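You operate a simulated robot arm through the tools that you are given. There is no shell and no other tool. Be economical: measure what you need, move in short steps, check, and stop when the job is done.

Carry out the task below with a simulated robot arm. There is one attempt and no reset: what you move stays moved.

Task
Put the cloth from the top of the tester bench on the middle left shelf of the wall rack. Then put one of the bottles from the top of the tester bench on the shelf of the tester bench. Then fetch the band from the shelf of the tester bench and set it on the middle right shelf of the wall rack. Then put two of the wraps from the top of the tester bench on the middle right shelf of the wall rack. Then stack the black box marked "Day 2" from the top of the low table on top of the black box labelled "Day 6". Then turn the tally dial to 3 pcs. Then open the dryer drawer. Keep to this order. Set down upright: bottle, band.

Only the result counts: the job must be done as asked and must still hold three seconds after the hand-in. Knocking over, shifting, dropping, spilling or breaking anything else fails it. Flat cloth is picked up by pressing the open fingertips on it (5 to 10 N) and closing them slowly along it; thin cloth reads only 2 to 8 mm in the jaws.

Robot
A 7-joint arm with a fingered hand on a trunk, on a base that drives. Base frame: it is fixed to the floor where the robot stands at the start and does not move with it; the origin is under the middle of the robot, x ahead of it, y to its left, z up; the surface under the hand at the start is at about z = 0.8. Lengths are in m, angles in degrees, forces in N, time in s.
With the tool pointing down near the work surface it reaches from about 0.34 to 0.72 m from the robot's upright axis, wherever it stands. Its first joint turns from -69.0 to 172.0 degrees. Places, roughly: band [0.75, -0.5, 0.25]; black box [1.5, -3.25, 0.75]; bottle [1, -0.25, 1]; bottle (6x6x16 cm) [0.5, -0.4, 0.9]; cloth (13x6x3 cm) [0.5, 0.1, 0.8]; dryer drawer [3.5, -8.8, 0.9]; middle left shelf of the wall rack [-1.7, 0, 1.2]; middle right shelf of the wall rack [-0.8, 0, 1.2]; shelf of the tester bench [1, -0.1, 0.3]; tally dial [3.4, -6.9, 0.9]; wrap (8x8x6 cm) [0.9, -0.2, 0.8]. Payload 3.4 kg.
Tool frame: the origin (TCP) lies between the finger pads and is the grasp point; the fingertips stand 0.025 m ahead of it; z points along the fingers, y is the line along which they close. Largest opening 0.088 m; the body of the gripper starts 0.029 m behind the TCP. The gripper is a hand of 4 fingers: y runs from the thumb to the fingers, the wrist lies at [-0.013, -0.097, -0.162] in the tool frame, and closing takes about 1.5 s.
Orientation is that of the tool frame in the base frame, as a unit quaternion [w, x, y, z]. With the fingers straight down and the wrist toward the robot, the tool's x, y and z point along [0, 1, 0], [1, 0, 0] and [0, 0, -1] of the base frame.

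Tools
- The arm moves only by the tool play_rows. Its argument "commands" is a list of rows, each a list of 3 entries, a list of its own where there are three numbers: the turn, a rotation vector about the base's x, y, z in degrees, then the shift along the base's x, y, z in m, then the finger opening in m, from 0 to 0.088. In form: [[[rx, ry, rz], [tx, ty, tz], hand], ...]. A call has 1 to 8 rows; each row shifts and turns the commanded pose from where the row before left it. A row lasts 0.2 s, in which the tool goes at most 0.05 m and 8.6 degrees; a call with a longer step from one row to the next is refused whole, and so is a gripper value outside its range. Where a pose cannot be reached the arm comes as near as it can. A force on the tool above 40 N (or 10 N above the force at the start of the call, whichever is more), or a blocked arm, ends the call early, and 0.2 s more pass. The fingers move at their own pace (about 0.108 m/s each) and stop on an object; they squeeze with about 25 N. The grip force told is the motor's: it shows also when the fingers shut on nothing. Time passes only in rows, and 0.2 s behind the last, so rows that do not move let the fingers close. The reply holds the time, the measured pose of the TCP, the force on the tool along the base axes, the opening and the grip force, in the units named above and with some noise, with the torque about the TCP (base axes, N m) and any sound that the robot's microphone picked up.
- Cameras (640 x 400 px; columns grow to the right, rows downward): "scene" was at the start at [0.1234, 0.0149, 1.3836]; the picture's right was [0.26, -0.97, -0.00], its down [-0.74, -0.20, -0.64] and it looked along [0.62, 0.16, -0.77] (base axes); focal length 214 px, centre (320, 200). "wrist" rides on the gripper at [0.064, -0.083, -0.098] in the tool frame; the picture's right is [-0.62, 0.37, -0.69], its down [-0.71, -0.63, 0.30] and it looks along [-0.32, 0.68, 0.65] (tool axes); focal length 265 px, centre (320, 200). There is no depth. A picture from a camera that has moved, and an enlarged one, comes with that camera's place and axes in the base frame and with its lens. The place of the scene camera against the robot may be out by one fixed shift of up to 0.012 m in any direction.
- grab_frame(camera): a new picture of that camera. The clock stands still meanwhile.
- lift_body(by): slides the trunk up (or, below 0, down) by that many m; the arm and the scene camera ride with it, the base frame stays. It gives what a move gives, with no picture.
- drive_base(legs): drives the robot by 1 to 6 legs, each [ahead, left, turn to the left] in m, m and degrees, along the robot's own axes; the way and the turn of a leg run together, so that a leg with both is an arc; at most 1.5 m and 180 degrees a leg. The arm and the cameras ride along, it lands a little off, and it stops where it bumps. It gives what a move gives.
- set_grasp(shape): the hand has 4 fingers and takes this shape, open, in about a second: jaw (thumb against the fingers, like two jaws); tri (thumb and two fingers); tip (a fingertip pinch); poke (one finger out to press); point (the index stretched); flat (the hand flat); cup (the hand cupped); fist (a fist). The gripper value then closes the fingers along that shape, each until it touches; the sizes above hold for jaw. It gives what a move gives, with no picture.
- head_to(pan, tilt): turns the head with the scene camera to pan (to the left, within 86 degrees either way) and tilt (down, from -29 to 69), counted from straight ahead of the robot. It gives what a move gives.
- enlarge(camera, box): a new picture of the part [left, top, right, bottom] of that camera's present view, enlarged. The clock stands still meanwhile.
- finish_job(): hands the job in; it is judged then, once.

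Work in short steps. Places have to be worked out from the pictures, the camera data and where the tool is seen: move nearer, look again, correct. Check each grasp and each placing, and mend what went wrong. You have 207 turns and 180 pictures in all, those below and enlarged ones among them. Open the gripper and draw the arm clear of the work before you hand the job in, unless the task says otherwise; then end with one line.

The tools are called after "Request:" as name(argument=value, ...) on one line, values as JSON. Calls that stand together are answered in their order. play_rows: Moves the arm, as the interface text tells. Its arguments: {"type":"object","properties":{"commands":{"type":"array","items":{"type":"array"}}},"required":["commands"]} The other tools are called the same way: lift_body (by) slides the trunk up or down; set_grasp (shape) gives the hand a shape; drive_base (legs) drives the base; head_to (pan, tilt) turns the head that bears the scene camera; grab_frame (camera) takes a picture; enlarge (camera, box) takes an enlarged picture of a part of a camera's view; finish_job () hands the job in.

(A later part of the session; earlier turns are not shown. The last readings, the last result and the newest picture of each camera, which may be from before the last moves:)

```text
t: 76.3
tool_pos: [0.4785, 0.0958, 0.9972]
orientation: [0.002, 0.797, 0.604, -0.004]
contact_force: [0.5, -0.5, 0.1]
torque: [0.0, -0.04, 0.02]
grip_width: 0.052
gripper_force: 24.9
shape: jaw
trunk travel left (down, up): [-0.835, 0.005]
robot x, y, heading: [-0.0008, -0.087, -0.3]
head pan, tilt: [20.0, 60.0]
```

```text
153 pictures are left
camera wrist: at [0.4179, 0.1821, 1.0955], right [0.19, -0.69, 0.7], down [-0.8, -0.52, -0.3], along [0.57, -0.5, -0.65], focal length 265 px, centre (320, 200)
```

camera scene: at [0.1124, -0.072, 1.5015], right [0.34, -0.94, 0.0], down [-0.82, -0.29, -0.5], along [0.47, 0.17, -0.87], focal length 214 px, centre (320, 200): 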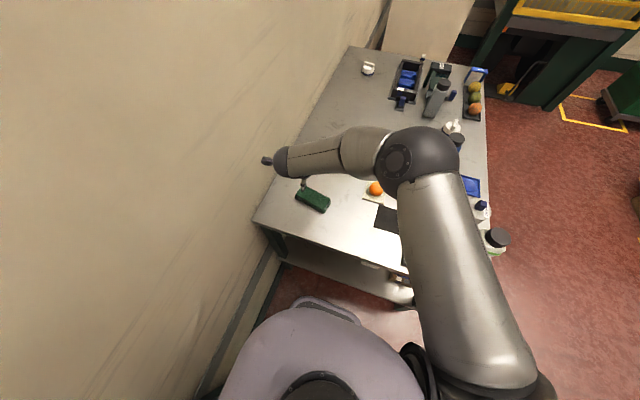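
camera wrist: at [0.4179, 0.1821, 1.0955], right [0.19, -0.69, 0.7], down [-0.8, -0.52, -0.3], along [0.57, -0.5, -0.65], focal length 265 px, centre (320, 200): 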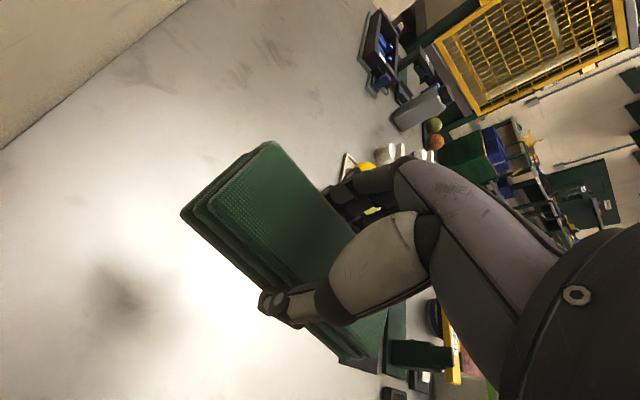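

The cloth is held at 52 mm. I'll raise it, back out of the gap, and turn to face the rack.

Request:
play_rows(commands=[[[0, 0, 0], [0, 0, 0.05], 0.02], [[0, 0, 0], [0, 0, 0.05], 0.02], [[0, 0, 0], [0, 0, 0.05], 0.02], [[0, 0, 0], [0, 0, 0.05], 0.02]])

Request:
drive_base(legs=[[0, -0.85, 0], [0, 0, 60]])

Request:
head_to(pan=50, tilt=20)

Request:
grab_frame(camera="scene")

```text
t: 77.0
tool_pos: [0.4643, 0.0846, 1.0387]
orientation: [-0.072, 0.803, 0.587, -0.082]
contact_force: [-0.6, 0.3, 0.1]
torque: [-0.01, 0.01, 0.0]
grip_width: 0.0521
gripper_force: 25.3
shape: jaw
trunk travel left (down, up): [-0.835, 0.005]
robot x, y, heading: [-0.001, -0.0865, -0.2]
head pan, tilt: [20.0, 60.0]
stopped in row 3: the arm was blocked; the commanded pose is now the measured one
```

```text
t: 84.3
tool_pos: [0.0769, -0.4787, 1.0408]
orientation: [-0.023, 0.408, 0.907, -0.105]
contact_force: [0.2, -0.4, -0.8]
torque: [0.0, 0.0, 0.01]
grip_width: 0.0518
gripper_force: 25.7
shape: jaw
trunk travel left (down, up): [-0.835, 0.005]
robot x, y, heading: [-0.0151, -0.9665, 59.0]
head pan, tilt: [20.0, 60.0]
```

```text
t: 85.4
tool_pos: [0.0767, -0.4787, 1.0403]
orientation: [-0.024, 0.408, 0.906, -0.106]
contact_force: [-0.8, -0.4, -1.2]
torque: [-0.03, 0.03, -0.01]
grip_width: 0.0516
gripper_force: 24.8
shape: jaw
trunk travel left (down, up): [-0.835, 0.005]
robot x, y, heading: [-0.0122, -0.9681, 58.6]
head pan, tilt: [50.0, 20.0]
```

```text
152 pictures are left
camera scene: at [-0.0172, -0.842, 1.5597], right [0.95, 0.32, 0.0], down [0.11, -0.32, -0.94], along [-0.3, 0.89, -0.34], focal length 214 px, centre (320, 200)
```

scene: 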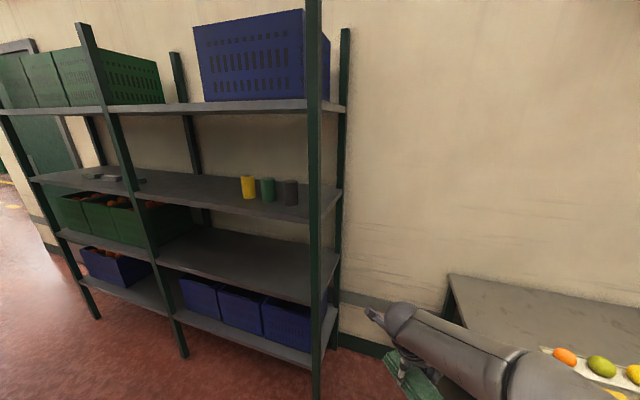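

The gap between the shelves is about 0.4 m (z 1.2 to 1.6), and the rack front is at about y=-0.07. I'll face the rack and strafe left toward the left bay, then view it head-on.

Request:
drive_base(legs=[[0, 0, 31], [0, 1.45, 0]])

Request:
head_to(pan=15, tilt=25)

Request:
grab_frame(camera="scene")

```text
t: 94.1
tool_pos: [-1.6336, -0.4706, 1.0396]
orientation: [0.005, 0.161, 0.981, -0.108]
contact_force: [0.5, 0.2, -0.4]
torque: [-0.03, -0.01, 0.03]
grip_width: 0.0518
gripper_force: 25.1
shape: jaw
trunk travel left (down, up): [-0.835, 0.005]
robot x, y, heading: [-1.4668, -0.944, 88.6]
head pan, tilt: [50.0, 20.0]
```

```text
t: 95.1
tool_pos: [-1.6334, -0.4706, 1.0389]
orientation: [0.004, 0.163, 0.981, -0.107]
contact_force: [0.4, -0.3, -0.3]
torque: [-0.02, -0.01, 0.04]
grip_width: 0.0516
gripper_force: 24.5
shape: jaw
trunk travel left (down, up): [-0.835, 0.005]
robot x, y, heading: [-1.4636, -0.9419, 88.6]
head pan, tilt: [15.0, 25.0]
```

```text
151 pictures are left
camera scene: at [-1.4883, -0.8055, 1.5517], right [0.97, 0.24, 0.0], down [0.1, -0.41, -0.91], along [-0.21, 0.88, -0.42], focal length 214 px, centre (320, 200)
```

scene: 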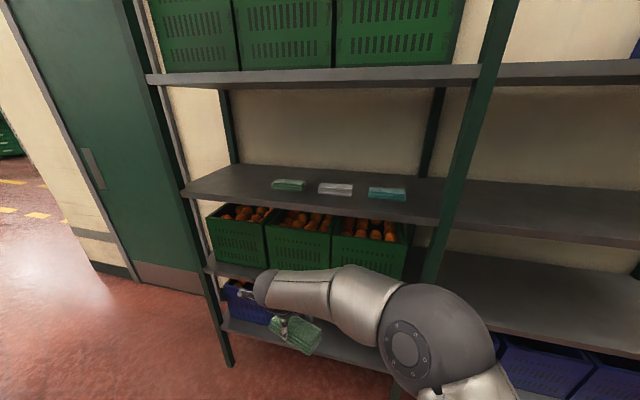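

Three stacks already lie on that shelf, at x≈-1.82, -1.61 and -1.41, and the free space is on the left at x≈-2.03. I'll extend, level and raise the hand out here first.

Request:
play_rows(commands=[[[0, 0, 0], [0.015, 0.04, 0.0], 0.02], [[0, 0, 0], [0.015, 0.04, 0.015], 0.02], [[1.8, 0, 2.4], [0.01, 0.03, 0.035], 0.02], [[1.8, 0, 2.4], [0.005, 0.02, 0.04], 0.02], [[1.8, 0, 2.4], [0.005, 0.01, 0.045], 0.02], [[1.8, 0, 2.4], [0, 0, 0.05], 0.02], [[1.8, 0, 2.4], [0, 0, 0.05], 0.02], [[1.8, 0, 2.4], [0, 0, 0.045], 0.02]])

Request:
grab_frame(camera="scene")

```text
t: 96.9
tool_pos: [-1.5695, -0.3334, 1.2945]
orientation: [-0.002, 0.048, 0.999, -0.018]
contact_force: [0.1, 0.2, 0.5]
torque: [0.02, 0.01, 0.0]
grip_width: 0.0516
gripper_force: 25.6
shape: jaw
out of reach, approached as far as the arm can: row 7, 8
trunk travel left (down, up): [-0.835, 0.005]
robot x, y, heading: [-1.4676, -0.942, 88.7]
head pan, tilt: [15.0, 25.0]
```

```text
150 pictures are left
camera scene: at [-1.4869, -0.8059, 1.5517], right [0.97, 0.23, 0.0], down [0.1, -0.41, -0.91], along [-0.21, 0.88, -0.42], focal length 214 px, centre (320, 200)
```

scene: 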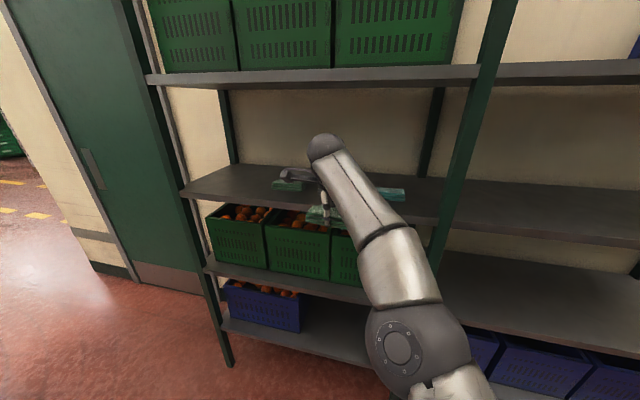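

This extended posture suits the shelf: the wrist is high and the forearm rises from below. I'll strafe left to x≈-2.02 and then advance so the hand goes over the shelf.

Request:
drive_base(legs=[[0, 0.46, 0], [0.15, 0, 0]])

Request:
grab_frame(camera="scene")

Request:
grab_frame(camera="wrist")

```text
t: 100.7
tool_pos: [-2.0284, -0.1727, 1.295]
orientation: [-0.001, 0.049, 0.999, -0.017]
contact_force: [0.7, -0.6, -1.2]
torque: [-0.02, 0.01, -0.03]
grip_width: 0.0516
gripper_force: 25.1
shape: jaw
trunk travel left (down, up): [-0.835, 0.005]
robot x, y, heading: [-1.9257, -0.7797, 88.5]
head pan, tilt: [15.0, 25.0]
```

```text
149 pictures are left
camera scene: at [-1.9475, -0.646, 1.5517], right [0.97, 0.23, 0.0], down [0.1, -0.41, -0.91], along [-0.21, 0.88, -0.42], focal length 214 px, centre (320, 200)
```

scene: 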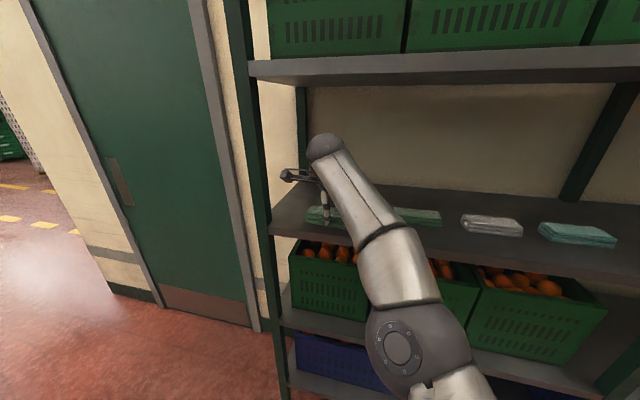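

```text
148 pictures are left
camera wrist: at [-2.0997, -0.2464, 1.3957], right [0.66, 0.33, 0.68], down [0.65, -0.71, -0.28], along [0.39, 0.63, -0.68], focal length 265 px, centre (320, 200)
```

wrist: 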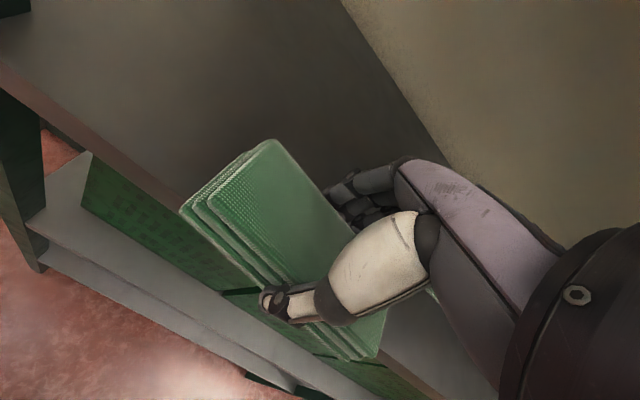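

The shelf's front edge looks to be at y≈-0.15. I'll advance 0.16 m so the cloth is over the shelf.

Request:
drive_base(legs=[[0.15, 0, 0]])

Request:
grab_frame(camera="scene")

Request:
grab_frame(camera="wrist")

```text
t: 102.0
tool_pos: [-2.0251, -0.0216, 1.2944]
orientation: [-0.002, 0.049, 0.999, -0.018]
contact_force: [-0.1, -0.1, -0.3]
torque: [0.03, 0.0, 0.0]
grip_width: 0.0517
gripper_force: 24.8
shape: jaw
trunk travel left (down, up): [-0.835, 0.005]
robot x, y, heading: [-1.9247, -0.6318, 88.9]
head pan, tilt: [15.0, 25.0]
```

```text
147 pictures are left
camera scene: at [-1.9443, -0.4955, 1.5517], right [0.97, 0.24, 0.0], down [0.1, -0.41, -0.91], along [-0.21, 0.88, -0.42], focal length 214 px, centre (320, 200)
```

scene: 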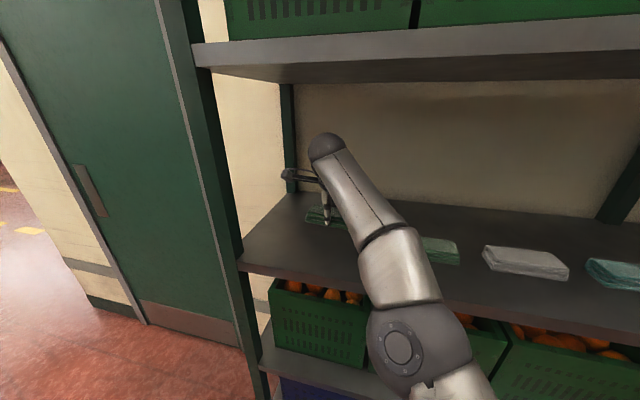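

```text
146 pictures are left
camera wrist: at [-2.0962, -0.0954, 1.3961], right [0.66, 0.33, 0.68], down [0.65, -0.71, -0.28], along [0.39, 0.63, -0.68], focal length 265 px, centre (320, 200)
```

wrist: 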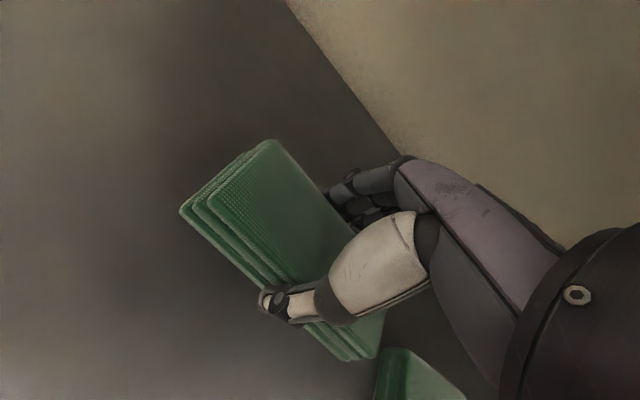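

The neighbouring stack starts about 8 cm to the right, so the spot is clear. I'll lower slowly until contact.

Request:
play_rows(commands=[[[0, 0, 0], [0, 0, -0.025], 0.02], [[0, 0, 0], [0, 0, -0.015], 0.02], [[0, 0, 0], [0, 0, -0.008], 0.02], [[0, 0, 0], [0, 0, -0.005], 0.02], [[0, 0, 0], [0, 0, -0.005], 0.02]])

Request:
grab_frame(camera="wrist")

```text
t: 103.4
tool_pos: [-2.0258, -0.0229, 1.2462]
orientation: [-0.007, 0.05, 0.999, -0.007]
contact_force: [-2.4, -2.1, 14.5]
torque: [-0.1, 0.06, 0.08]
grip_width: 0.0515
gripper_force: 25.4
shape: jaw
trunk travel left (down, up): [-0.835, 0.005]
robot x, y, heading: [-1.9221, -0.6279, 88.8]
head pan, tilt: [15.0, 25.0]
stopped in row 5: the force on the tool passed its limit at 41 N (the readings are from after the stop); the commanded pose is now the measured one
```

```text
145 pictures are left
camera wrist: at [-2.0949, -0.0972, 1.3471], right [0.66, 0.31, 0.68], down [0.64, -0.7, -0.31], along [0.38, 0.64, -0.67], focal length 265 px, centre (320, 200)
```

wrist: 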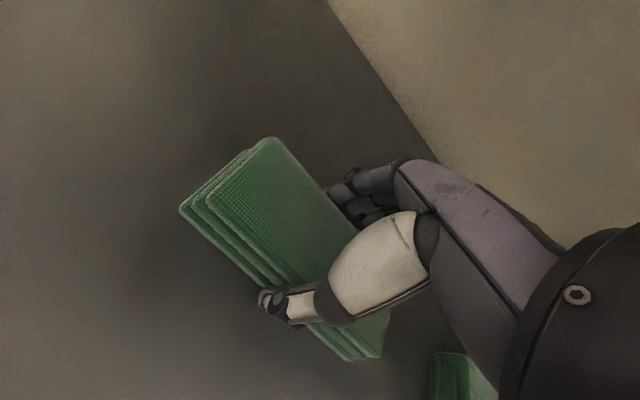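

Contact is made, with the shelf top at z≈1.216. I'll ease up 2 mm, open the hand and retreat upward.

Request:
play_rows(commands=[[[0, 0, 0], [0, 0, 0.002], 0.02], [[0, 0, 0], [0, 0, 0], 0.06], [[0, 0, 0], [0, 0, 0], 0.088], [[0, 0, 0], [0, 0, 0], 0.088], [[0, 0, 0], [0, 0, 0.02], 0.088], [[0, 0, 0], [0, 0, 0.02], 0.088], [[0, 0, 0], [0, 0, 0.02], 0.088]])

Request:
grab_frame(camera="wrist")

Request:
drive_base(legs=[[-0.4, 0, 0]])

Request:
grab_frame(camera="scene")

```text
t: 105.0
tool_pos: [-2.009, -0.0189, 1.3127]
orientation: [-0.016, 0.059, 0.998, -0.012]
contact_force: [0.4, -0.2, 1.2]
torque: [0.02, 0.01, 0.01]
grip_width: 0.0876
gripper_force: 0.0
shape: jaw
out of reach, approached as far as the arm can: row 7
trunk travel left (down, up): [-0.835, 0.005]
robot x, y, heading: [-1.9213, -0.6308, 88.7]
head pan, tilt: [15.0, 25.0]
```

```text
144 pictures are left
camera wrist: at [-2.0782, -0.0917, 1.415], right [0.68, 0.31, 0.66], down [0.62, -0.72, -0.31], along [0.38, 0.63, -0.68], focal length 265 px, centre (320, 200)
```

wrist: 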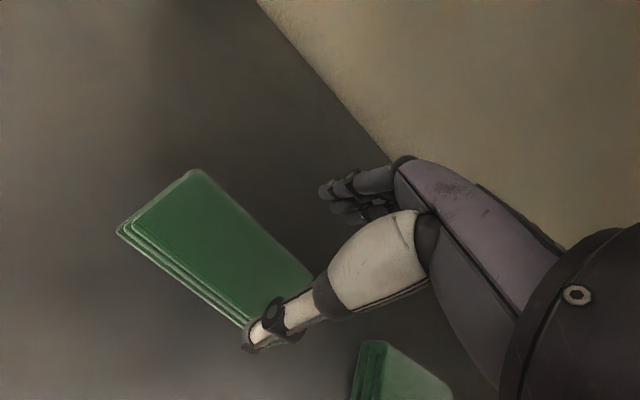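

```text
t: 107.5
tool_pos: [-2.0206, -0.4194, 1.3084]
orientation: [-0.013, 0.058, 0.998, -0.014]
contact_force: [0.2, -0.3, -0.1]
torque: [-0.01, -0.01, 0.06]
grip_width: 0.0879
gripper_force: 0.1
shape: jaw
trunk travel left (down, up): [-0.835, 0.005]
robot x, y, heading: [-1.932, -1.0307, 88.9]
head pan, tilt: [15.0, 25.0]
```

```text
143 pictures are left
camera scene: at [-1.9533, -0.8949, 1.5517], right [0.97, 0.24, 0.0], down [0.1, -0.41, -0.91], along [-0.22, 0.88, -0.42], focal length 214 px, centre (320, 200)
```

scene: 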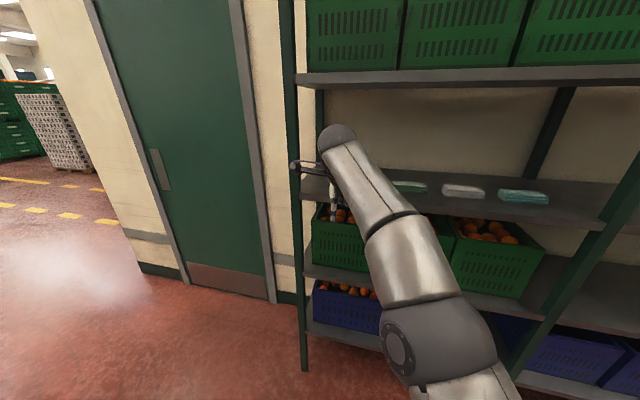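

The cloth is on the shelf. Next is the bottle, so I'll strafe right along the rack to stand in front of the bench's long side.

Request:
drive_base(legs=[[0, -1.25, 0], [0, -1.25, 0]])

Request:
head_to(pan=0, tilt=50)

Request:
grab_frame(camera="scene")

```text
t: 119.7
tool_pos: [0.4793, -0.4623, 1.3109]
orientation: [-0.015, 0.057, 0.998, -0.013]
contact_force: [0.4, -0.2, -0.5]
torque: [-0.01, -0.02, 0.04]
grip_width: 0.0878
gripper_force: 0.0
shape: jaw
trunk travel left (down, up): [-0.835, 0.005]
robot x, y, heading: [0.5705, -1.0774, 89.1]
head pan, tilt: [15.0, 25.0]
```

```text
t: 120.6
tool_pos: [0.4801, -0.4622, 1.311]
orientation: [-0.015, 0.058, 0.998, -0.013]
contact_force: [-0.1, 0.4, 1.5]
torque: [-0.01, 0.0, 0.04]
grip_width: 0.0877
gripper_force: 0.0
shape: jaw
trunk travel left (down, up): [-0.835, 0.005]
robot x, y, heading: [0.5706, -1.0708, 89.3]
head pan, tilt: [0.0, 50.0]
```

```text
142 pictures are left
camera scene: at [0.5702, -0.9503, 1.5142], right [1.0, -0.01, 0.0], down [-0.01, -0.77, -0.64], along [0.01, 0.64, -0.77], focal length 214 px, centre (320, 200)
```

scene: 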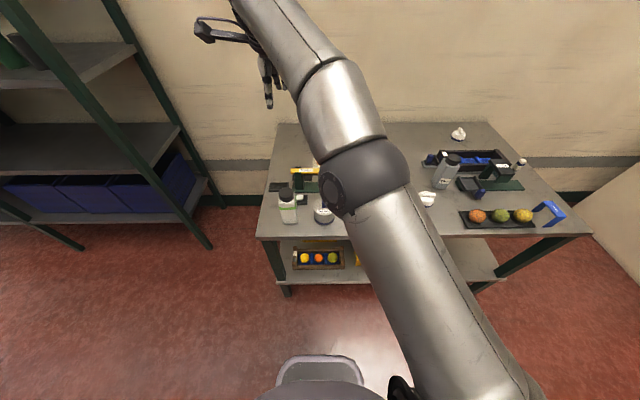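

The white bottle stands at about [0.457, -0.46] and the bench front edge is at y≈-0.54. I'll zoom in on the bottle and the shelf below.

Request:
enlarge(camera="scene", box=[240, 160, 368, 240])

Request:
enlarge(camera="scene", box=[250, 230, 410, 330])

Request:
grab_frame(camera="wrist")

```text
5.00 times, centred on (304, 200) of scene
camera zoom: at [0.5702, -0.9503, 1.5142], right [1.0, -0.01, 0.0], down [-0.01, -0.77, -0.64], along [0.01, 0.64, -0.77], focal length 1072 px, centre (400, 200)
```

zoom: 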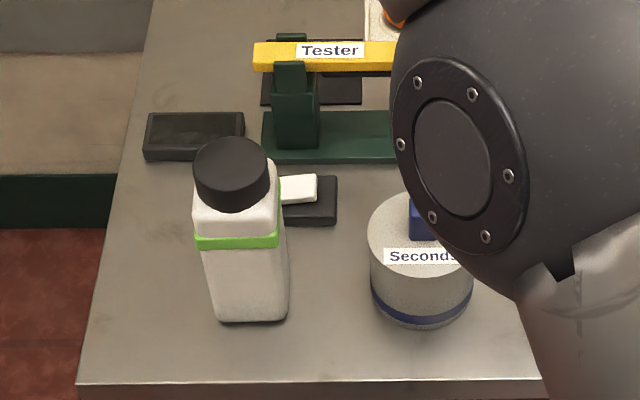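

```text
4.00 times, centred on (330, 280) of scene
camera zoom: at [0.5702, -0.9503, 1.5142], right [1.0, -0.01, 0.0], down [-0.01, -0.77, -0.64], along [0.01, 0.64, -0.77], focal length 858 px, centre (280, -120)
```

zoom: 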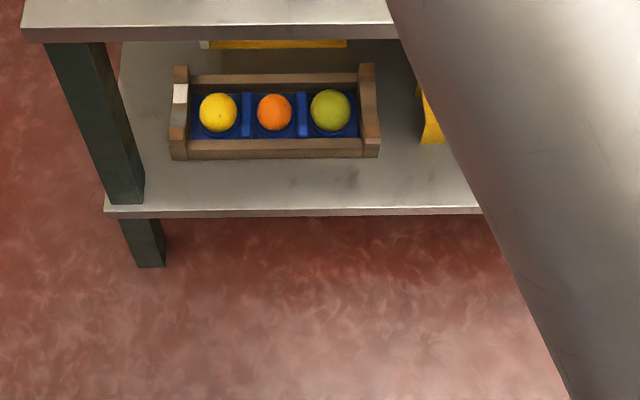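

```text
139 pictures are left
camera wrist: at [0.4111, -0.5341, 1.413], right [0.68, 0.31, 0.66], down [0.63, -0.72, -0.31], along [0.38, 0.62, -0.68], focal length 265 px, centre (320, 200)
```

wrist: 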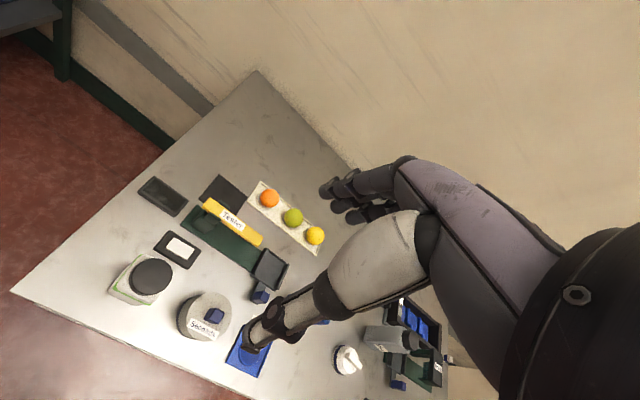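

The cap is at about [0.460, -0.453] with its top at z≈0.96, and the bottle is turned about 4°. I'll align above it and descend to z≈1.03.

Request:
play_rows(commands=[[[0.4, -0.4, 2.7], [-0.01, 0.005, -0.02], 0.088], [[0.4, -0.4, 2.7], [-0.01, 0.004, -0.03], 0.088], [[0.4, -0.4, 2.7], [0, 0, -0.04], 0.088], [[0.3, -0.5, 2.6], [0, 0, -0.04], 0.088], [[0, 0, 0], [0, 0, -0.05], 0.088], [[0, 0, 0], [0, 0, -0.05], 0.088], [[0, 0, 0], [0, 0, -0.05], 0.088]])

Request:
grab_frame(camera="wrist")

Request:
grab_frame(camera="scene")

```text
t: 122.2
tool_pos: [0.4628, -0.4502, 1.0291]
orientation: [0.001, -0.035, 0.999, -0.002]
contact_force: [-0.6, -0.1, 0.6]
torque: [0.03, -0.01, 0.02]
grip_width: 0.0878
gripper_force: 0.1
shape: jaw
trunk travel left (down, up): [-0.835, 0.005]
robot x, y, heading: [0.5697, -1.0718, 89.2]
head pan, tilt: [0.0, 50.0]
```

```text
138 pictures are left
camera wrist: at [0.4051, -0.5366, 1.1269], right [0.59, 0.41, 0.69], down [0.76, -0.58, -0.3], along [0.28, 0.7, -0.66], focal length 265 px, centre (320, 200)
```

wrist: 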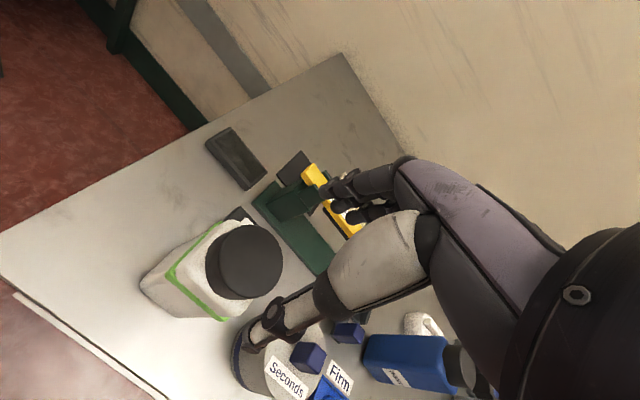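

```text
137 pictures are left
camera scene: at [0.5703, -0.9492, 1.5141], right [1.0, -0.01, 0.0], down [-0.01, -0.77, -0.64], along [0.01, 0.64, -0.77], focal length 214 px, centre (320, 200)
```

scene: 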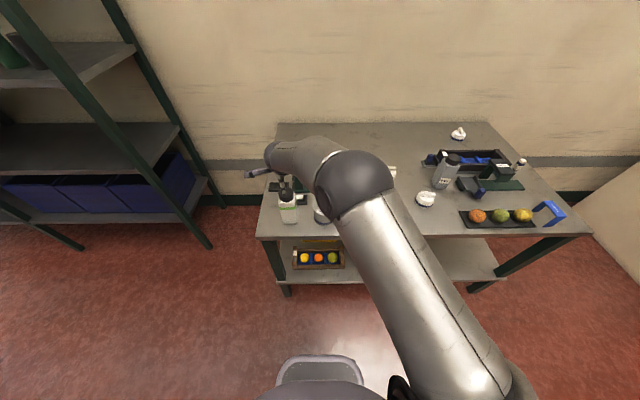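

The cap is at [0.457, -0.456] by the wrist view. I'll correct slightly, descend to 0.935 and close.

Request:
play_rows(commands=[[[0, 0, 0], [-0.005, -0.005, -0.03], 0.088], [[0, 0, 0], [0, 0, -0.03], 0.088], [[0, 0, 0], [0, 0, -0.02], 0.088], [[0, 0, 0], [0, 0, -0.014], 0.088], [[0, 0, 0], [0, 0, 0], 0.088]])

Request:
grab_frame(camera="wrist")

```text
t: 123.4
tool_pos: [0.4554, -0.4584, 0.9376]
orientation: [0.002, -0.036, 0.999, 0.0]
contact_force: [-0.3, 0.7, 0.8]
torque: [-0.01, -0.03, 0.02]
grip_width: 0.0878
gripper_force: 0.2
shape: jaw
trunk travel left (down, up): [-0.835, 0.005]
robot x, y, heading: [0.5674, -1.0707, 89.3]
head pan, tilt: [0.0, 50.0]
```

```text
136 pictures are left
camera wrist: at [0.3971, -0.545, 1.0349], right [0.59, 0.41, 0.69], down [0.76, -0.58, -0.3], along [0.27, 0.7, -0.65], focal length 265 px, centre (320, 200)
```

wrist: 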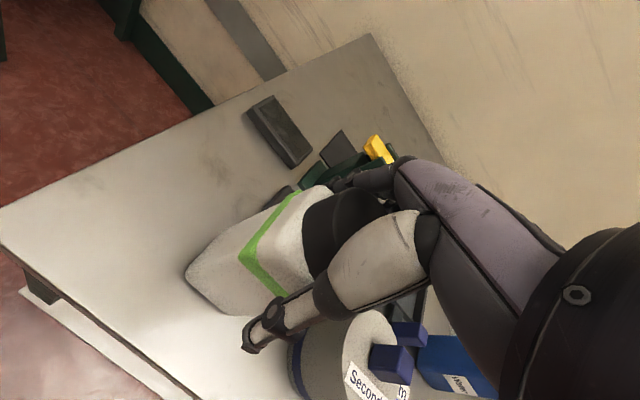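

The bottle is between thumb and fingers. Closing now.

Request:
play_rows(commands=[[[0, 0, 0], [0, 0, 0], 0.07], [[0, 0, 0], [0, 0, 0], 0.055], [[0, 0, 0], [0, 0, 0], 0.04], [[0, 0, 0], [0, 0, 0], 0.03], [[0, 0, 0], [0, 0, 0], 0.03], [[0, 0, 0], [0, 0, 0], 0.03], [[0, 0, 0], [0, 0, 0], 0.03]])

Request:
play_rows(commands=[[[0, 0, 0], [0, 0, 0.02], 0.03], [[0, 0, 0], [0, 0, 0.04], 0.03], [[0, 0, 0], [0, 0, 0.05], 0.03], [[0, 0, 0], [0, 0, 0.05], 0.03]])

Request:
grab_frame(camera="wrist")

```text
t: 125.0
tool_pos: [0.4533, -0.4573, 0.9369]
orientation: [0.001, -0.035, 0.999, -0.001]
contact_force: [-0.2, 0.1, 0.0]
torque: [-0.01, -0.02, 0.01]
grip_width: 0.0521
gripper_force: 24.6
shape: jaw
trunk travel left (down, up): [-0.835, 0.005]
robot x, y, heading: [0.5674, -1.0728, 89.2]
head pan, tilt: [0.0, 50.0]
```

```text
t: 126.0
tool_pos: [0.4621, -0.4544, 1.0915]
orientation: [-0.004, -0.028, 1.0, -0.009]
contact_force: [0.6, 0.1, -2.4]
torque: [-0.02, 0.04, 0.02]
grip_width: 0.0521
gripper_force: 24.9
shape: jaw
trunk travel left (down, up): [-0.835, 0.005]
robot x, y, heading: [0.571, -1.0694, 89.4]
head pan, tilt: [0.0, 50.0]
```

```text
135 pictures are left
camera wrist: at [0.4046, -0.539, 1.1926], right [0.6, 0.41, 0.68], down [0.75, -0.6, -0.3], along [0.28, 0.69, -0.67], focal length 265 px, centre (320, 200)
```

wrist: 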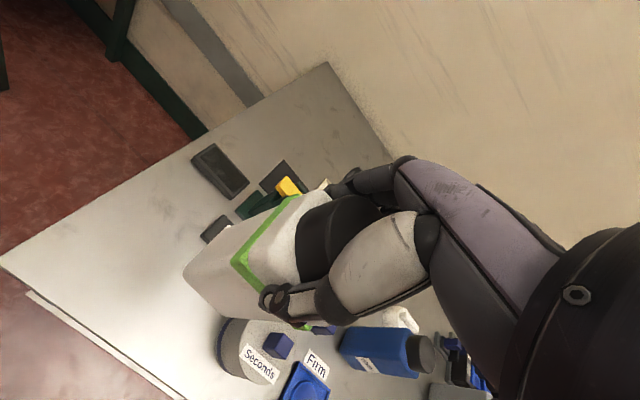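

The bottle is held, its base about 0.137 m below the TCP. I'll back off so it clears the bench, then lower the trunk to view the shelf.

Request:
drive_base(legs=[[-0.3, 0, 0]])

Request:
lift_body(by=-0.5)

Request:
head_to(pan=0, tilt=40)

Request:
grab_frame(camera="scene")

```text
t: 128.1
tool_pos: [0.4534, -0.7528, 1.0998]
orientation: [-0.007, -0.032, 0.999, -0.002]
contact_force: [0.9, -0.1, -3.0]
torque: [-0.01, 0.01, 0.03]
grip_width: 0.0521
gripper_force: 24.9
shape: jaw
trunk travel left (down, up): [-0.835, 0.005]
robot x, y, heading: [0.5662, -1.3718, 89.7]
head pan, tilt: [0.0, 50.0]
```

```text
refused: -0.5 is not a number from -0.4 to 0.4
```

```text
t: 128.8
tool_pos: [0.4549, -0.7511, 1.0988]
orientation: [-0.008, -0.029, 1.0, -0.002]
contact_force: [-0.6, 0.2, -2.5]
torque: [-0.03, 0.05, 0.04]
grip_width: 0.0522
gripper_force: 24.8
shape: jaw
trunk travel left (down, up): [-0.835, 0.005]
robot x, y, heading: [0.5685, -1.3737, 89.7]
head pan, tilt: [0.0, 40.0]
```

```text
134 pictures are left
camera scene: at [0.5664, -1.2411, 1.5282], right [1.0, -0.01, 0.0], down [-0.01, -0.64, -0.77], along [0.01, 0.77, -0.64], focal length 214 px, centre (320, 200)
```

scene: 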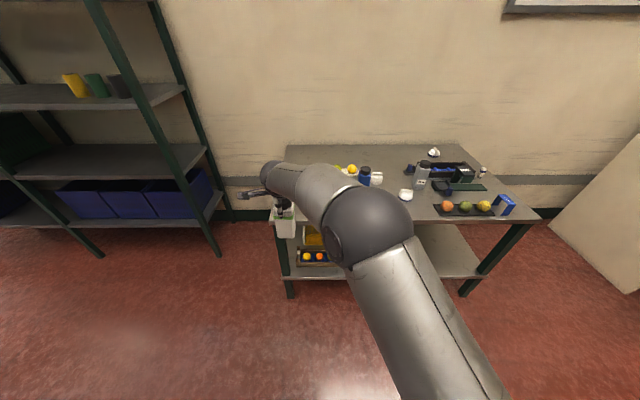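

I'll lower in two steps of 0.3 m and look.

Request:
lift_body(by=-0.3)

Request:
lift_body(by=-0.3)

Request:
head_to(pan=0, tilt=30)

Request:
grab_frame(camera="scene")

Request:
grab_frame(camera="wrist")

```text
t: 131.8
tool_pos: [0.4552, -0.7524, 0.8008]
orientation: [-0.009, -0.029, 1.0, -0.003]
contact_force: [0.1, -0.2, -3.7]
torque: [-0.01, 0.0, -0.01]
grip_width: 0.0521
gripper_force: 24.8
shape: jaw
trunk travel left (down, up): [-0.535, 0.305]
robot x, y, heading: [0.5678, -1.3694, 89.6]
head pan, tilt: [0.0, 40.0]
```

```text
t: 134.8
tool_pos: [0.4548, -0.7514, 0.4999]
orientation: [-0.008, -0.029, 1.0, -0.003]
contact_force: [0.0, 0.1, -3.1]
torque: [-0.03, 0.02, 0.03]
grip_width: 0.052
gripper_force: 24.8
shape: jaw
trunk travel left (down, up): [-0.235, 0.605]
robot x, y, heading: [0.5669, -1.3705, 89.7]
head pan, tilt: [0.0, 40.0]
```

```text
t: 135.5
tool_pos: [0.4541, -0.7515, 0.4997]
orientation: [-0.009, -0.028, 1.0, -0.003]
contact_force: [0.4, -0.6, -3.0]
torque: [-0.02, -0.03, -0.01]
grip_width: 0.0525
gripper_force: 24.9
shape: jaw
trunk travel left (down, up): [-0.235, 0.605]
robot x, y, heading: [0.5639, -1.3696, 89.8]
head pan, tilt: [0.0, 30.0]
```

```text
133 pictures are left
camera scene: at [0.5664, -1.2358, 0.9436], right [1.0, -0.01, 0.0], down [0.0, -0.5, -0.87], along [0.01, 0.87, -0.5], focal length 214 px, centre (320, 200)
```

scene: 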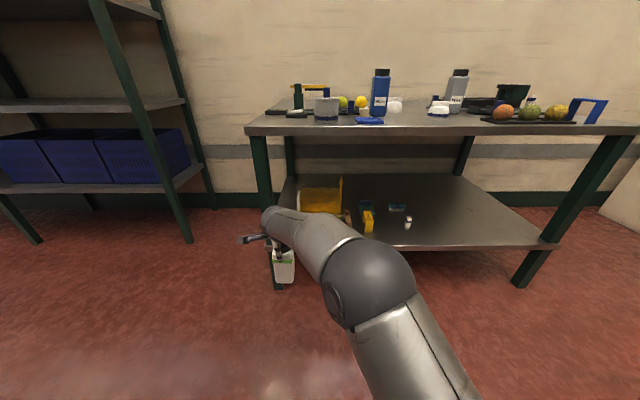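

```text
132 pictures are left
camera wrist: at [0.3988, -0.8375, 0.6001], right [0.61, 0.41, 0.68], down [0.74, -0.59, -0.31], along [0.27, 0.7, -0.66], focal length 265 px, centre (320, 200)
```

wrist: 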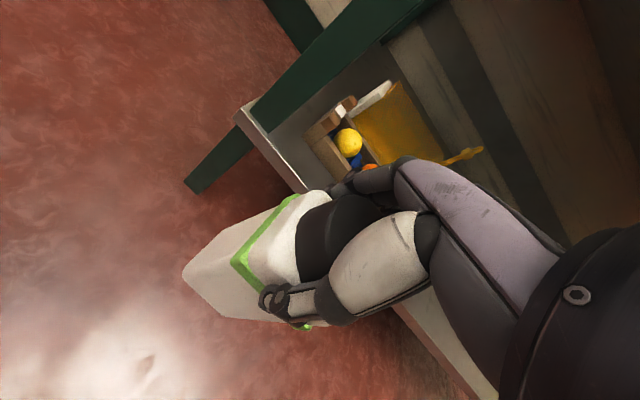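

The shelf is visible, with a yellow bin, the fruit crate, and small items on the right. I'll zoom in to find the band and free space.

Request:
enlarge(camera="scene", box=[330, 170, 458, 250])

Request:
enlarge(camera="scene", box=[240, 110, 560, 310])

```text
5.00 times, centred on (394, 210) of scene
camera zoom: at [0.5664, -1.2358, 0.9436], right [1.0, -0.01, 0.0], down [0.0, -0.5, -0.87], along [0.01, 0.87, -0.5], focal length 1072 px, centre (-50, 150)
```

zoom: 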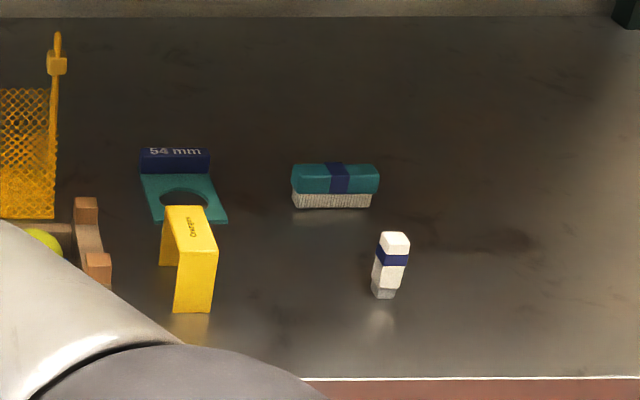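

```text
2.00 times, centred on (400, 210) of scene
camera zoom: at [0.5664, -1.2358, 0.9436], right [1.0, -0.01, 0.0], down [0.0, -0.5, -0.87], along [0.01, 0.87, -0.5], focal length 429 px, centre (160, 180)
```

zoom: 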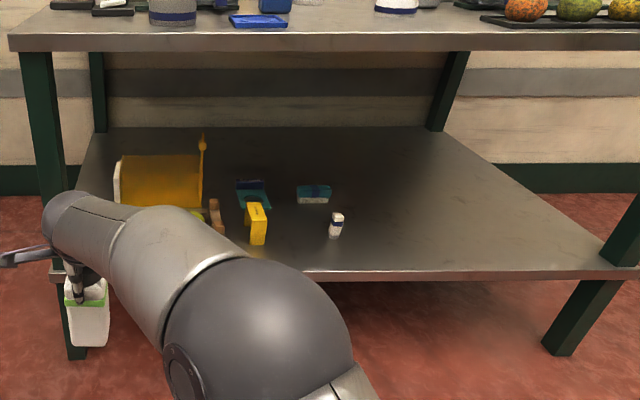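

The yellow arch near [0.81, -0.43] is the likely band, so I'll read its label. I'll also look at the rolls on the rack for comparison.

Request:
enlarge(camera="scene", box=[352, 190, 384, 240])

Request:
enlarge(camera="scene", box=[390, 195, 425, 235])

```text
8.00 times, centred on (368, 215) of scene
camera zoom: at [0.5664, -1.2358, 0.9436], right [1.0, -0.01, 0.0], down [0.0, -0.5, -0.87], along [0.01, 0.87, -0.5], focal length 1716 px, centre (-64, 80)
```

zoom: 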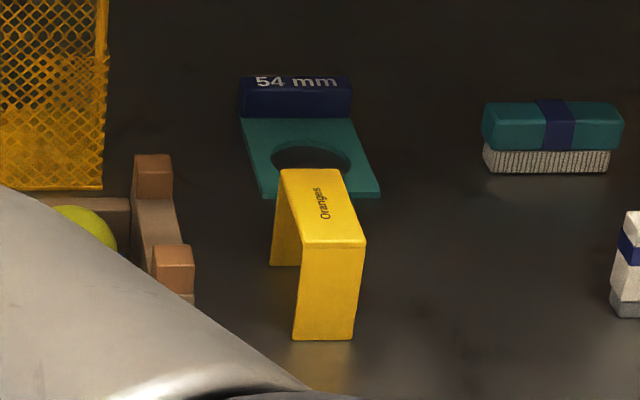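

```text
10.00 times, centred on (408, 215) of scene
camera zoom: at [0.5664, -1.2358, 0.9436], right [1.0, -0.01, 0.0], down [0.0, -0.5, -0.87], along [0.01, 0.87, -0.5], focal length 2145 px, centre (-555, 50)
```

zoom: 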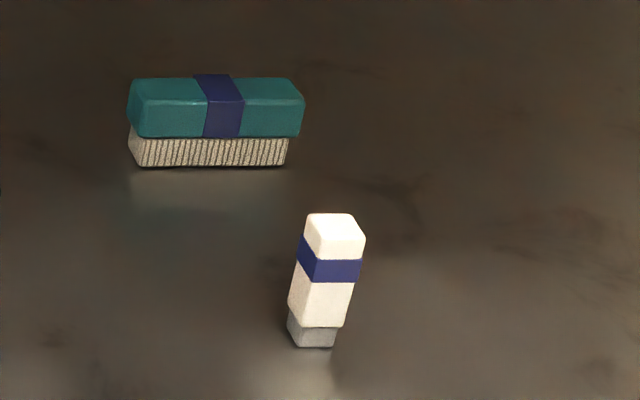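

The arch is labelled "Oranges", so it's the packing band. Free shelf space lies at x≈1.2, so I'll strafe right 0.75 m there.

Request:
drive_base(legs=[[0, -0.75, 0]])

Request:
grab_frame(camera="scene")

```text
t: 139.5
tool_pos: [1.1931, -0.7565, 0.5016]
orientation: [-0.008, -0.03, 1.0, -0.003]
contact_force: [0.9, -0.2, -3.4]
torque: [-0.03, -0.01, -0.03]
grip_width: 0.0521
gripper_force: 25.0
shape: jaw
trunk travel left (down, up): [-0.235, 0.605]
robot x, y, heading: [1.3049, -1.3794, 89.8]
head pan, tilt: [0.0, 30.0]
```

```text
127 pictures are left
camera scene: at [1.3052, -1.2408, 0.9436], right [1.0, -0.01, 0.0], down [0.0, -0.5, -0.87], along [0.01, 0.87, -0.5], focal length 214 px, centre (320, 200)
```

scene: 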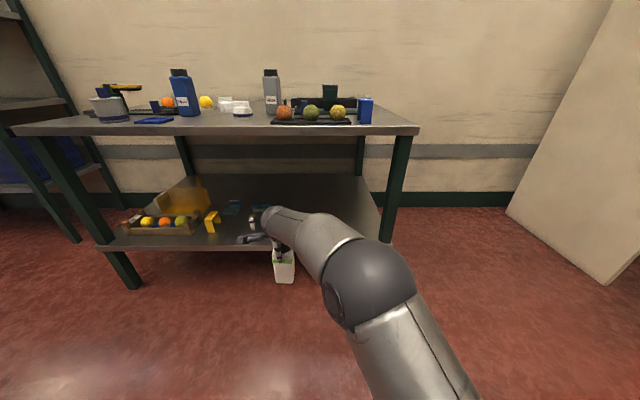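

The way is clear: the white stick is to the left at x≈1.0 and the leg to the right at x≈1.6. I'll advance in two steps.

Request:
drive_base(legs=[[0.2, 0, 0]])

Request:
grab_frame(camera="wrist")

Request:
grab_frame(camera="scene")

```text
t: 141.1
tool_pos: [1.1977, -0.5536, 0.5002]
orientation: [-0.009, -0.027, 1.0, -0.004]
contact_force: [0.0, 0.7, -2.7]
torque: [0.01, 0.0, 0.01]
grip_width: 0.0521
gripper_force: 25.2
shape: jaw
trunk travel left (down, up): [-0.235, 0.605]
robot x, y, heading: [1.3083, -1.1763, 89.5]
head pan, tilt: [0.0, 30.0]
```

```text
126 pictures are left
camera wrist: at [1.1415, -0.64, 0.6002], right [0.61, 0.41, 0.68], down [0.74, -0.59, -0.31], along [0.28, 0.7, -0.66], focal length 265 px, centre (320, 200)
```

wrist: 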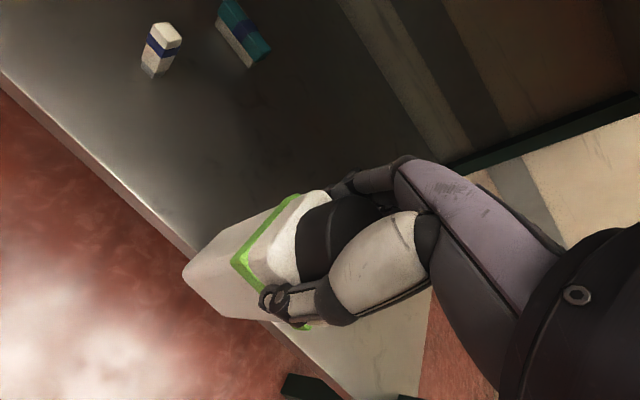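

```text
125 pictures are left
camera scene: at [1.3075, -1.0391, 0.9436], right [1.0, -0.01, 0.0], down [-0.01, -0.5, -0.87], along [0.01, 0.87, -0.5], focal length 214 px, centre (320, 200)
```

scene: 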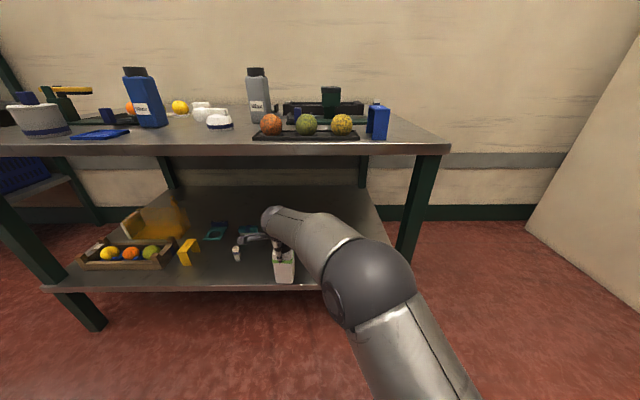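

The shelf front edge is at y≈-0.53. I'll advance 0.14 m more.

Request:
drive_base(legs=[[0.14, 0, 0]])

Request:
play_rows(commands=[[[0, 0, 0], [0, 0, -0.01], 0.03], [[0, 0, 0], [0, 0, -0.01], 0.03], [[0, 0, 0], [0, 0, -0.006], 0.03], [[0, 0, 0], [0, 0, -0.006], 0.03], [[0, 0, 0], [0, 0, -0.005], 0.03], [[0, 0, 0], [0, 0, -0.005], 0.03], [[0, 0, 0], [0, 0, -0.005], 0.03]])

Request:
grab_frame(camera="scene")

```text
t: 142.5
tool_pos: [1.199, -0.414, 0.5]
orientation: [-0.01, -0.027, 1.0, -0.003]
contact_force: [0.0, -1.0, -3.0]
torque: [0.01, -0.01, -0.01]
grip_width: 0.0522
gripper_force: 25.1
shape: jaw
trunk travel left (down, up): [-0.235, 0.605]
robot x, y, heading: [1.3073, -1.0357, 89.6]
head pan, tilt: [0.0, 30.0]
```

```text
t: 144.1
tool_pos: [1.2036, -0.4099, 0.4557]
orientation: [-0.013, -0.022, 1.0, -0.005]
contact_force: [0.8, -0.2, -2.7]
torque: [0.0, -0.01, -0.06]
grip_width: 0.0524
gripper_force: 25.0
shape: jaw
trunk travel left (down, up): [-0.235, 0.605]
robot x, y, heading: [1.309, -1.0338, 89.4]
head pan, tilt: [0.0, 30.0]
```

```text
124 pictures are left
camera scene: at [1.3087, -0.8979, 0.9436], right [1.0, -0.01, 0.0], down [0.0, -0.5, -0.87], along [0.01, 0.87, -0.5], focal length 214 px, centre (320, 200)
```

scene: 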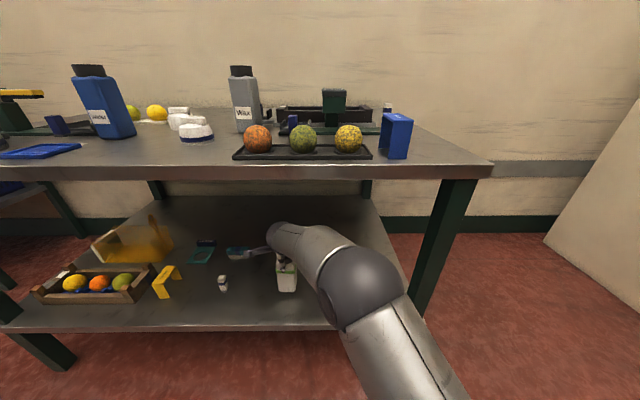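

There's no contact yet. I'll level the tool and continue down slowly.

Request:
play_rows(commands=[[[0.3, -0.75, 0], [0, 0, -0.004], 0.03], [[0.3, -0.75, 0], [0, 0, -0.004], 0.03], [[0, 0, 0], [0, 0, -0.003], 0.03], [[0, 0, 0], [0, 0, -0.003], 0.03], [[0, 0, 0], [0, 0, -0.003], 0.03], [[0, 0, 0], [0, 0, -0.003], 0.03]])

```text
t: 145.5
tool_pos: [1.201, -0.4131, 0.4367]
orientation: [0.002, -0.024, 1.0, 0.004]
contact_force: [0.0, 1.1, 4.9]
torque: [-0.06, 0.03, -0.01]
grip_width: 0.0522
gripper_force: 24.6
shape: jaw
trunk travel left (down, up): [-0.235, 0.605]
robot x, y, heading: [1.3102, -1.0331, 89.6]
head pan, tilt: [0.0, 30.0]
```

Contact: the force changed by +8 N, so the shelf is at z≈0.30. I'll open, rise 4 cm and check.

Request:
play_rows(commands=[[[0, 0, 0], [0, 0, 0.001], 0.05], [[0, 0, 0], [0, 0, 0], 0.07], [[0, 0, 0], [0, 0, 0], 0.088], [[0, 0, 0], [0, 0, 0], 0.088], [[0, 0, 0], [0, 0, 0.015], 0.088], [[0, 0, 0], [0, 0, 0.02], 0.088], [[0, 0, 0], [0, 0, 0.025], 0.088], [[0, 0, 0], [0, 0, 0.015], 0.088]])

Request:
grab_frame(camera="wrist")

```text
t: 147.3
tool_pos: [1.2123, -0.4072, 0.5019]
orientation: [-0.002, -0.013, 1.0, -0.007]
contact_force: [-0.5, 0.2, 0.8]
torque: [-0.01, -0.01, -0.03]
grip_width: 0.0875
gripper_force: 0.1
shape: jaw
trunk travel left (down, up): [-0.235, 0.605]
robot x, y, heading: [1.3086, -1.0324, 89.4]
head pan, tilt: [0.0, 30.0]
```

```text
123 pictures are left
camera wrist: at [1.1523, -0.4911, 0.6031], right [0.61, 0.4, 0.68], down [0.73, -0.61, -0.3], along [0.3, 0.68, -0.67], focal length 265 px, centre (320, 200)
```

wrist: 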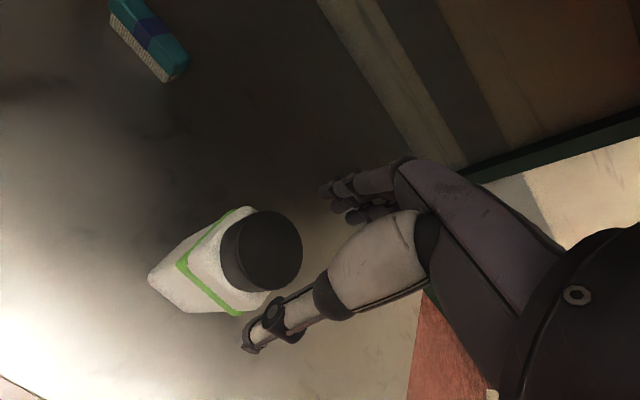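

The bottle stands upright and the fingertips are above its cap. I'll back away and look.

Request:
drive_base(legs=[[-0.35, 0, 0]])

Request:
grab_frame(camera="scene")

```text
t: 149.6
tool_pos: [1.2031, -0.7644, 0.5118]
orientation: [-0.007, -0.02, 1.0, -0.001]
contact_force: [-0.5, 0.0, 0.1]
torque: [0.0, 0.03, 0.01]
grip_width: 0.0876
gripper_force: 0.0
shape: jaw
trunk travel left (down, up): [-0.235, 0.605]
robot x, y, heading: [1.3057, -1.3907, 90.0]
head pan, tilt: [0.0, 30.0]
```

```text
122 pictures are left
camera scene: at [1.3058, -1.2543, 0.9437], right [1.0, 0.0, 0.0], down [0.0, -0.5, -0.87], along [0.0, 0.87, -0.5], focal length 214 px, centre (320, 200)
```

scene: 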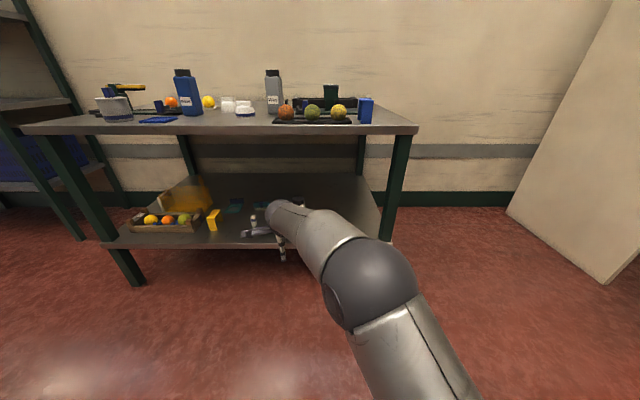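

Next is the band: an arch with x 0.787–0.825, y -0.43 to -0.345, and its top at about z 0.37. I'll grip it across its 3.8 cm width, so I need the closing axis along x. I'll lower the trunk, raise the hand, and yaw +88°.

Request:
lift_body(by=-0.2)

Request:
play_rows(commands=[[[0, 0, 0], [0, 0, 0.04], 0.088], [[0, 0, 0], [0, 0, 0.04], 0.088], [[0, 0, 8], [0, 0, 0.04], 0.088], [[0, 0, 8], [0, 0, 0.03], 0.088], [[0, 0, 8], [0, 0, 0], 0.088], [[0, 0, 8], [0, 0, 0], 0.088], [[0, 0, 8], [0, 0, 0], 0.088], [[0, 0, 8], [0, 0, 0], 0.088]])

Request:
play_rows(commands=[[[0, 0, 8], [0, 0, 0], 0.088], [[0, 0, 8], [0, 0, 0], 0.088], [[0, 0, 8], [0, 0, 0], 0.088], [[0, 0, 8], [0, 0, 0], 0.088], [[0, 0, 8], [0, 0, 0], 0.088]])

Request:
grab_frame(camera="scene")

```text
t: 151.7
tool_pos: [1.2069, -0.763, 0.3143]
orientation: [-0.01, -0.017, 1.0, -0.001]
contact_force: [-0.7, 0.6, 0.3]
torque: [0.0, 0.02, 0.0]
grip_width: 0.0877
gripper_force: 0.0
shape: jaw
trunk travel left (down, up): [-0.035, 0.805]
robot x, y, heading: [1.3055, -1.3871, 89.9]
head pan, tilt: [0.0, 30.0]
```

```text
t: 153.5
tool_pos: [1.2031, -0.7672, 0.4629]
orientation: [-0.006, -0.425, 0.905, -0.003]
contact_force: [-0.5, -1.0, 0.6]
torque: [0.01, 0.0, 0.0]
grip_width: 0.0878
gripper_force: 0.1
shape: jaw
trunk travel left (down, up): [-0.035, 0.805]
robot x, y, heading: [1.3072, -1.39, 89.9]
head pan, tilt: [0.0, 30.0]
```

```text
t: 154.7
tool_pos: [1.2219, -0.8148, 0.4428]
orientation: [0.004, 0.709, -0.705, 0.006]
contact_force: [-0.3, 0.5, -0.1]
torque: [0.04, 0.01, 0.02]
grip_width: 0.0878
gripper_force: 0.0
shape: jaw
out of reach, approached as far as the arm can: row 1, 2, 3, 4
trunk travel left (down, up): [-0.035, 0.805]
robot x, y, heading: [1.3069, -1.3919, 90.2]
head pan, tilt: [0.0, 30.0]
```

```text
121 pictures are left
camera scene: at [1.3058, -1.2544, 0.7437], right [1.0, 0.0, 0.0], down [0.0, -0.5, -0.87], along [0.0, 0.87, -0.5], focal length 214 px, centre (320, 200)
```

scene: 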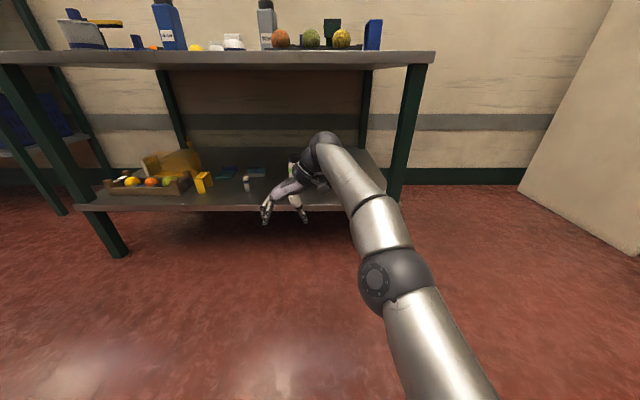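

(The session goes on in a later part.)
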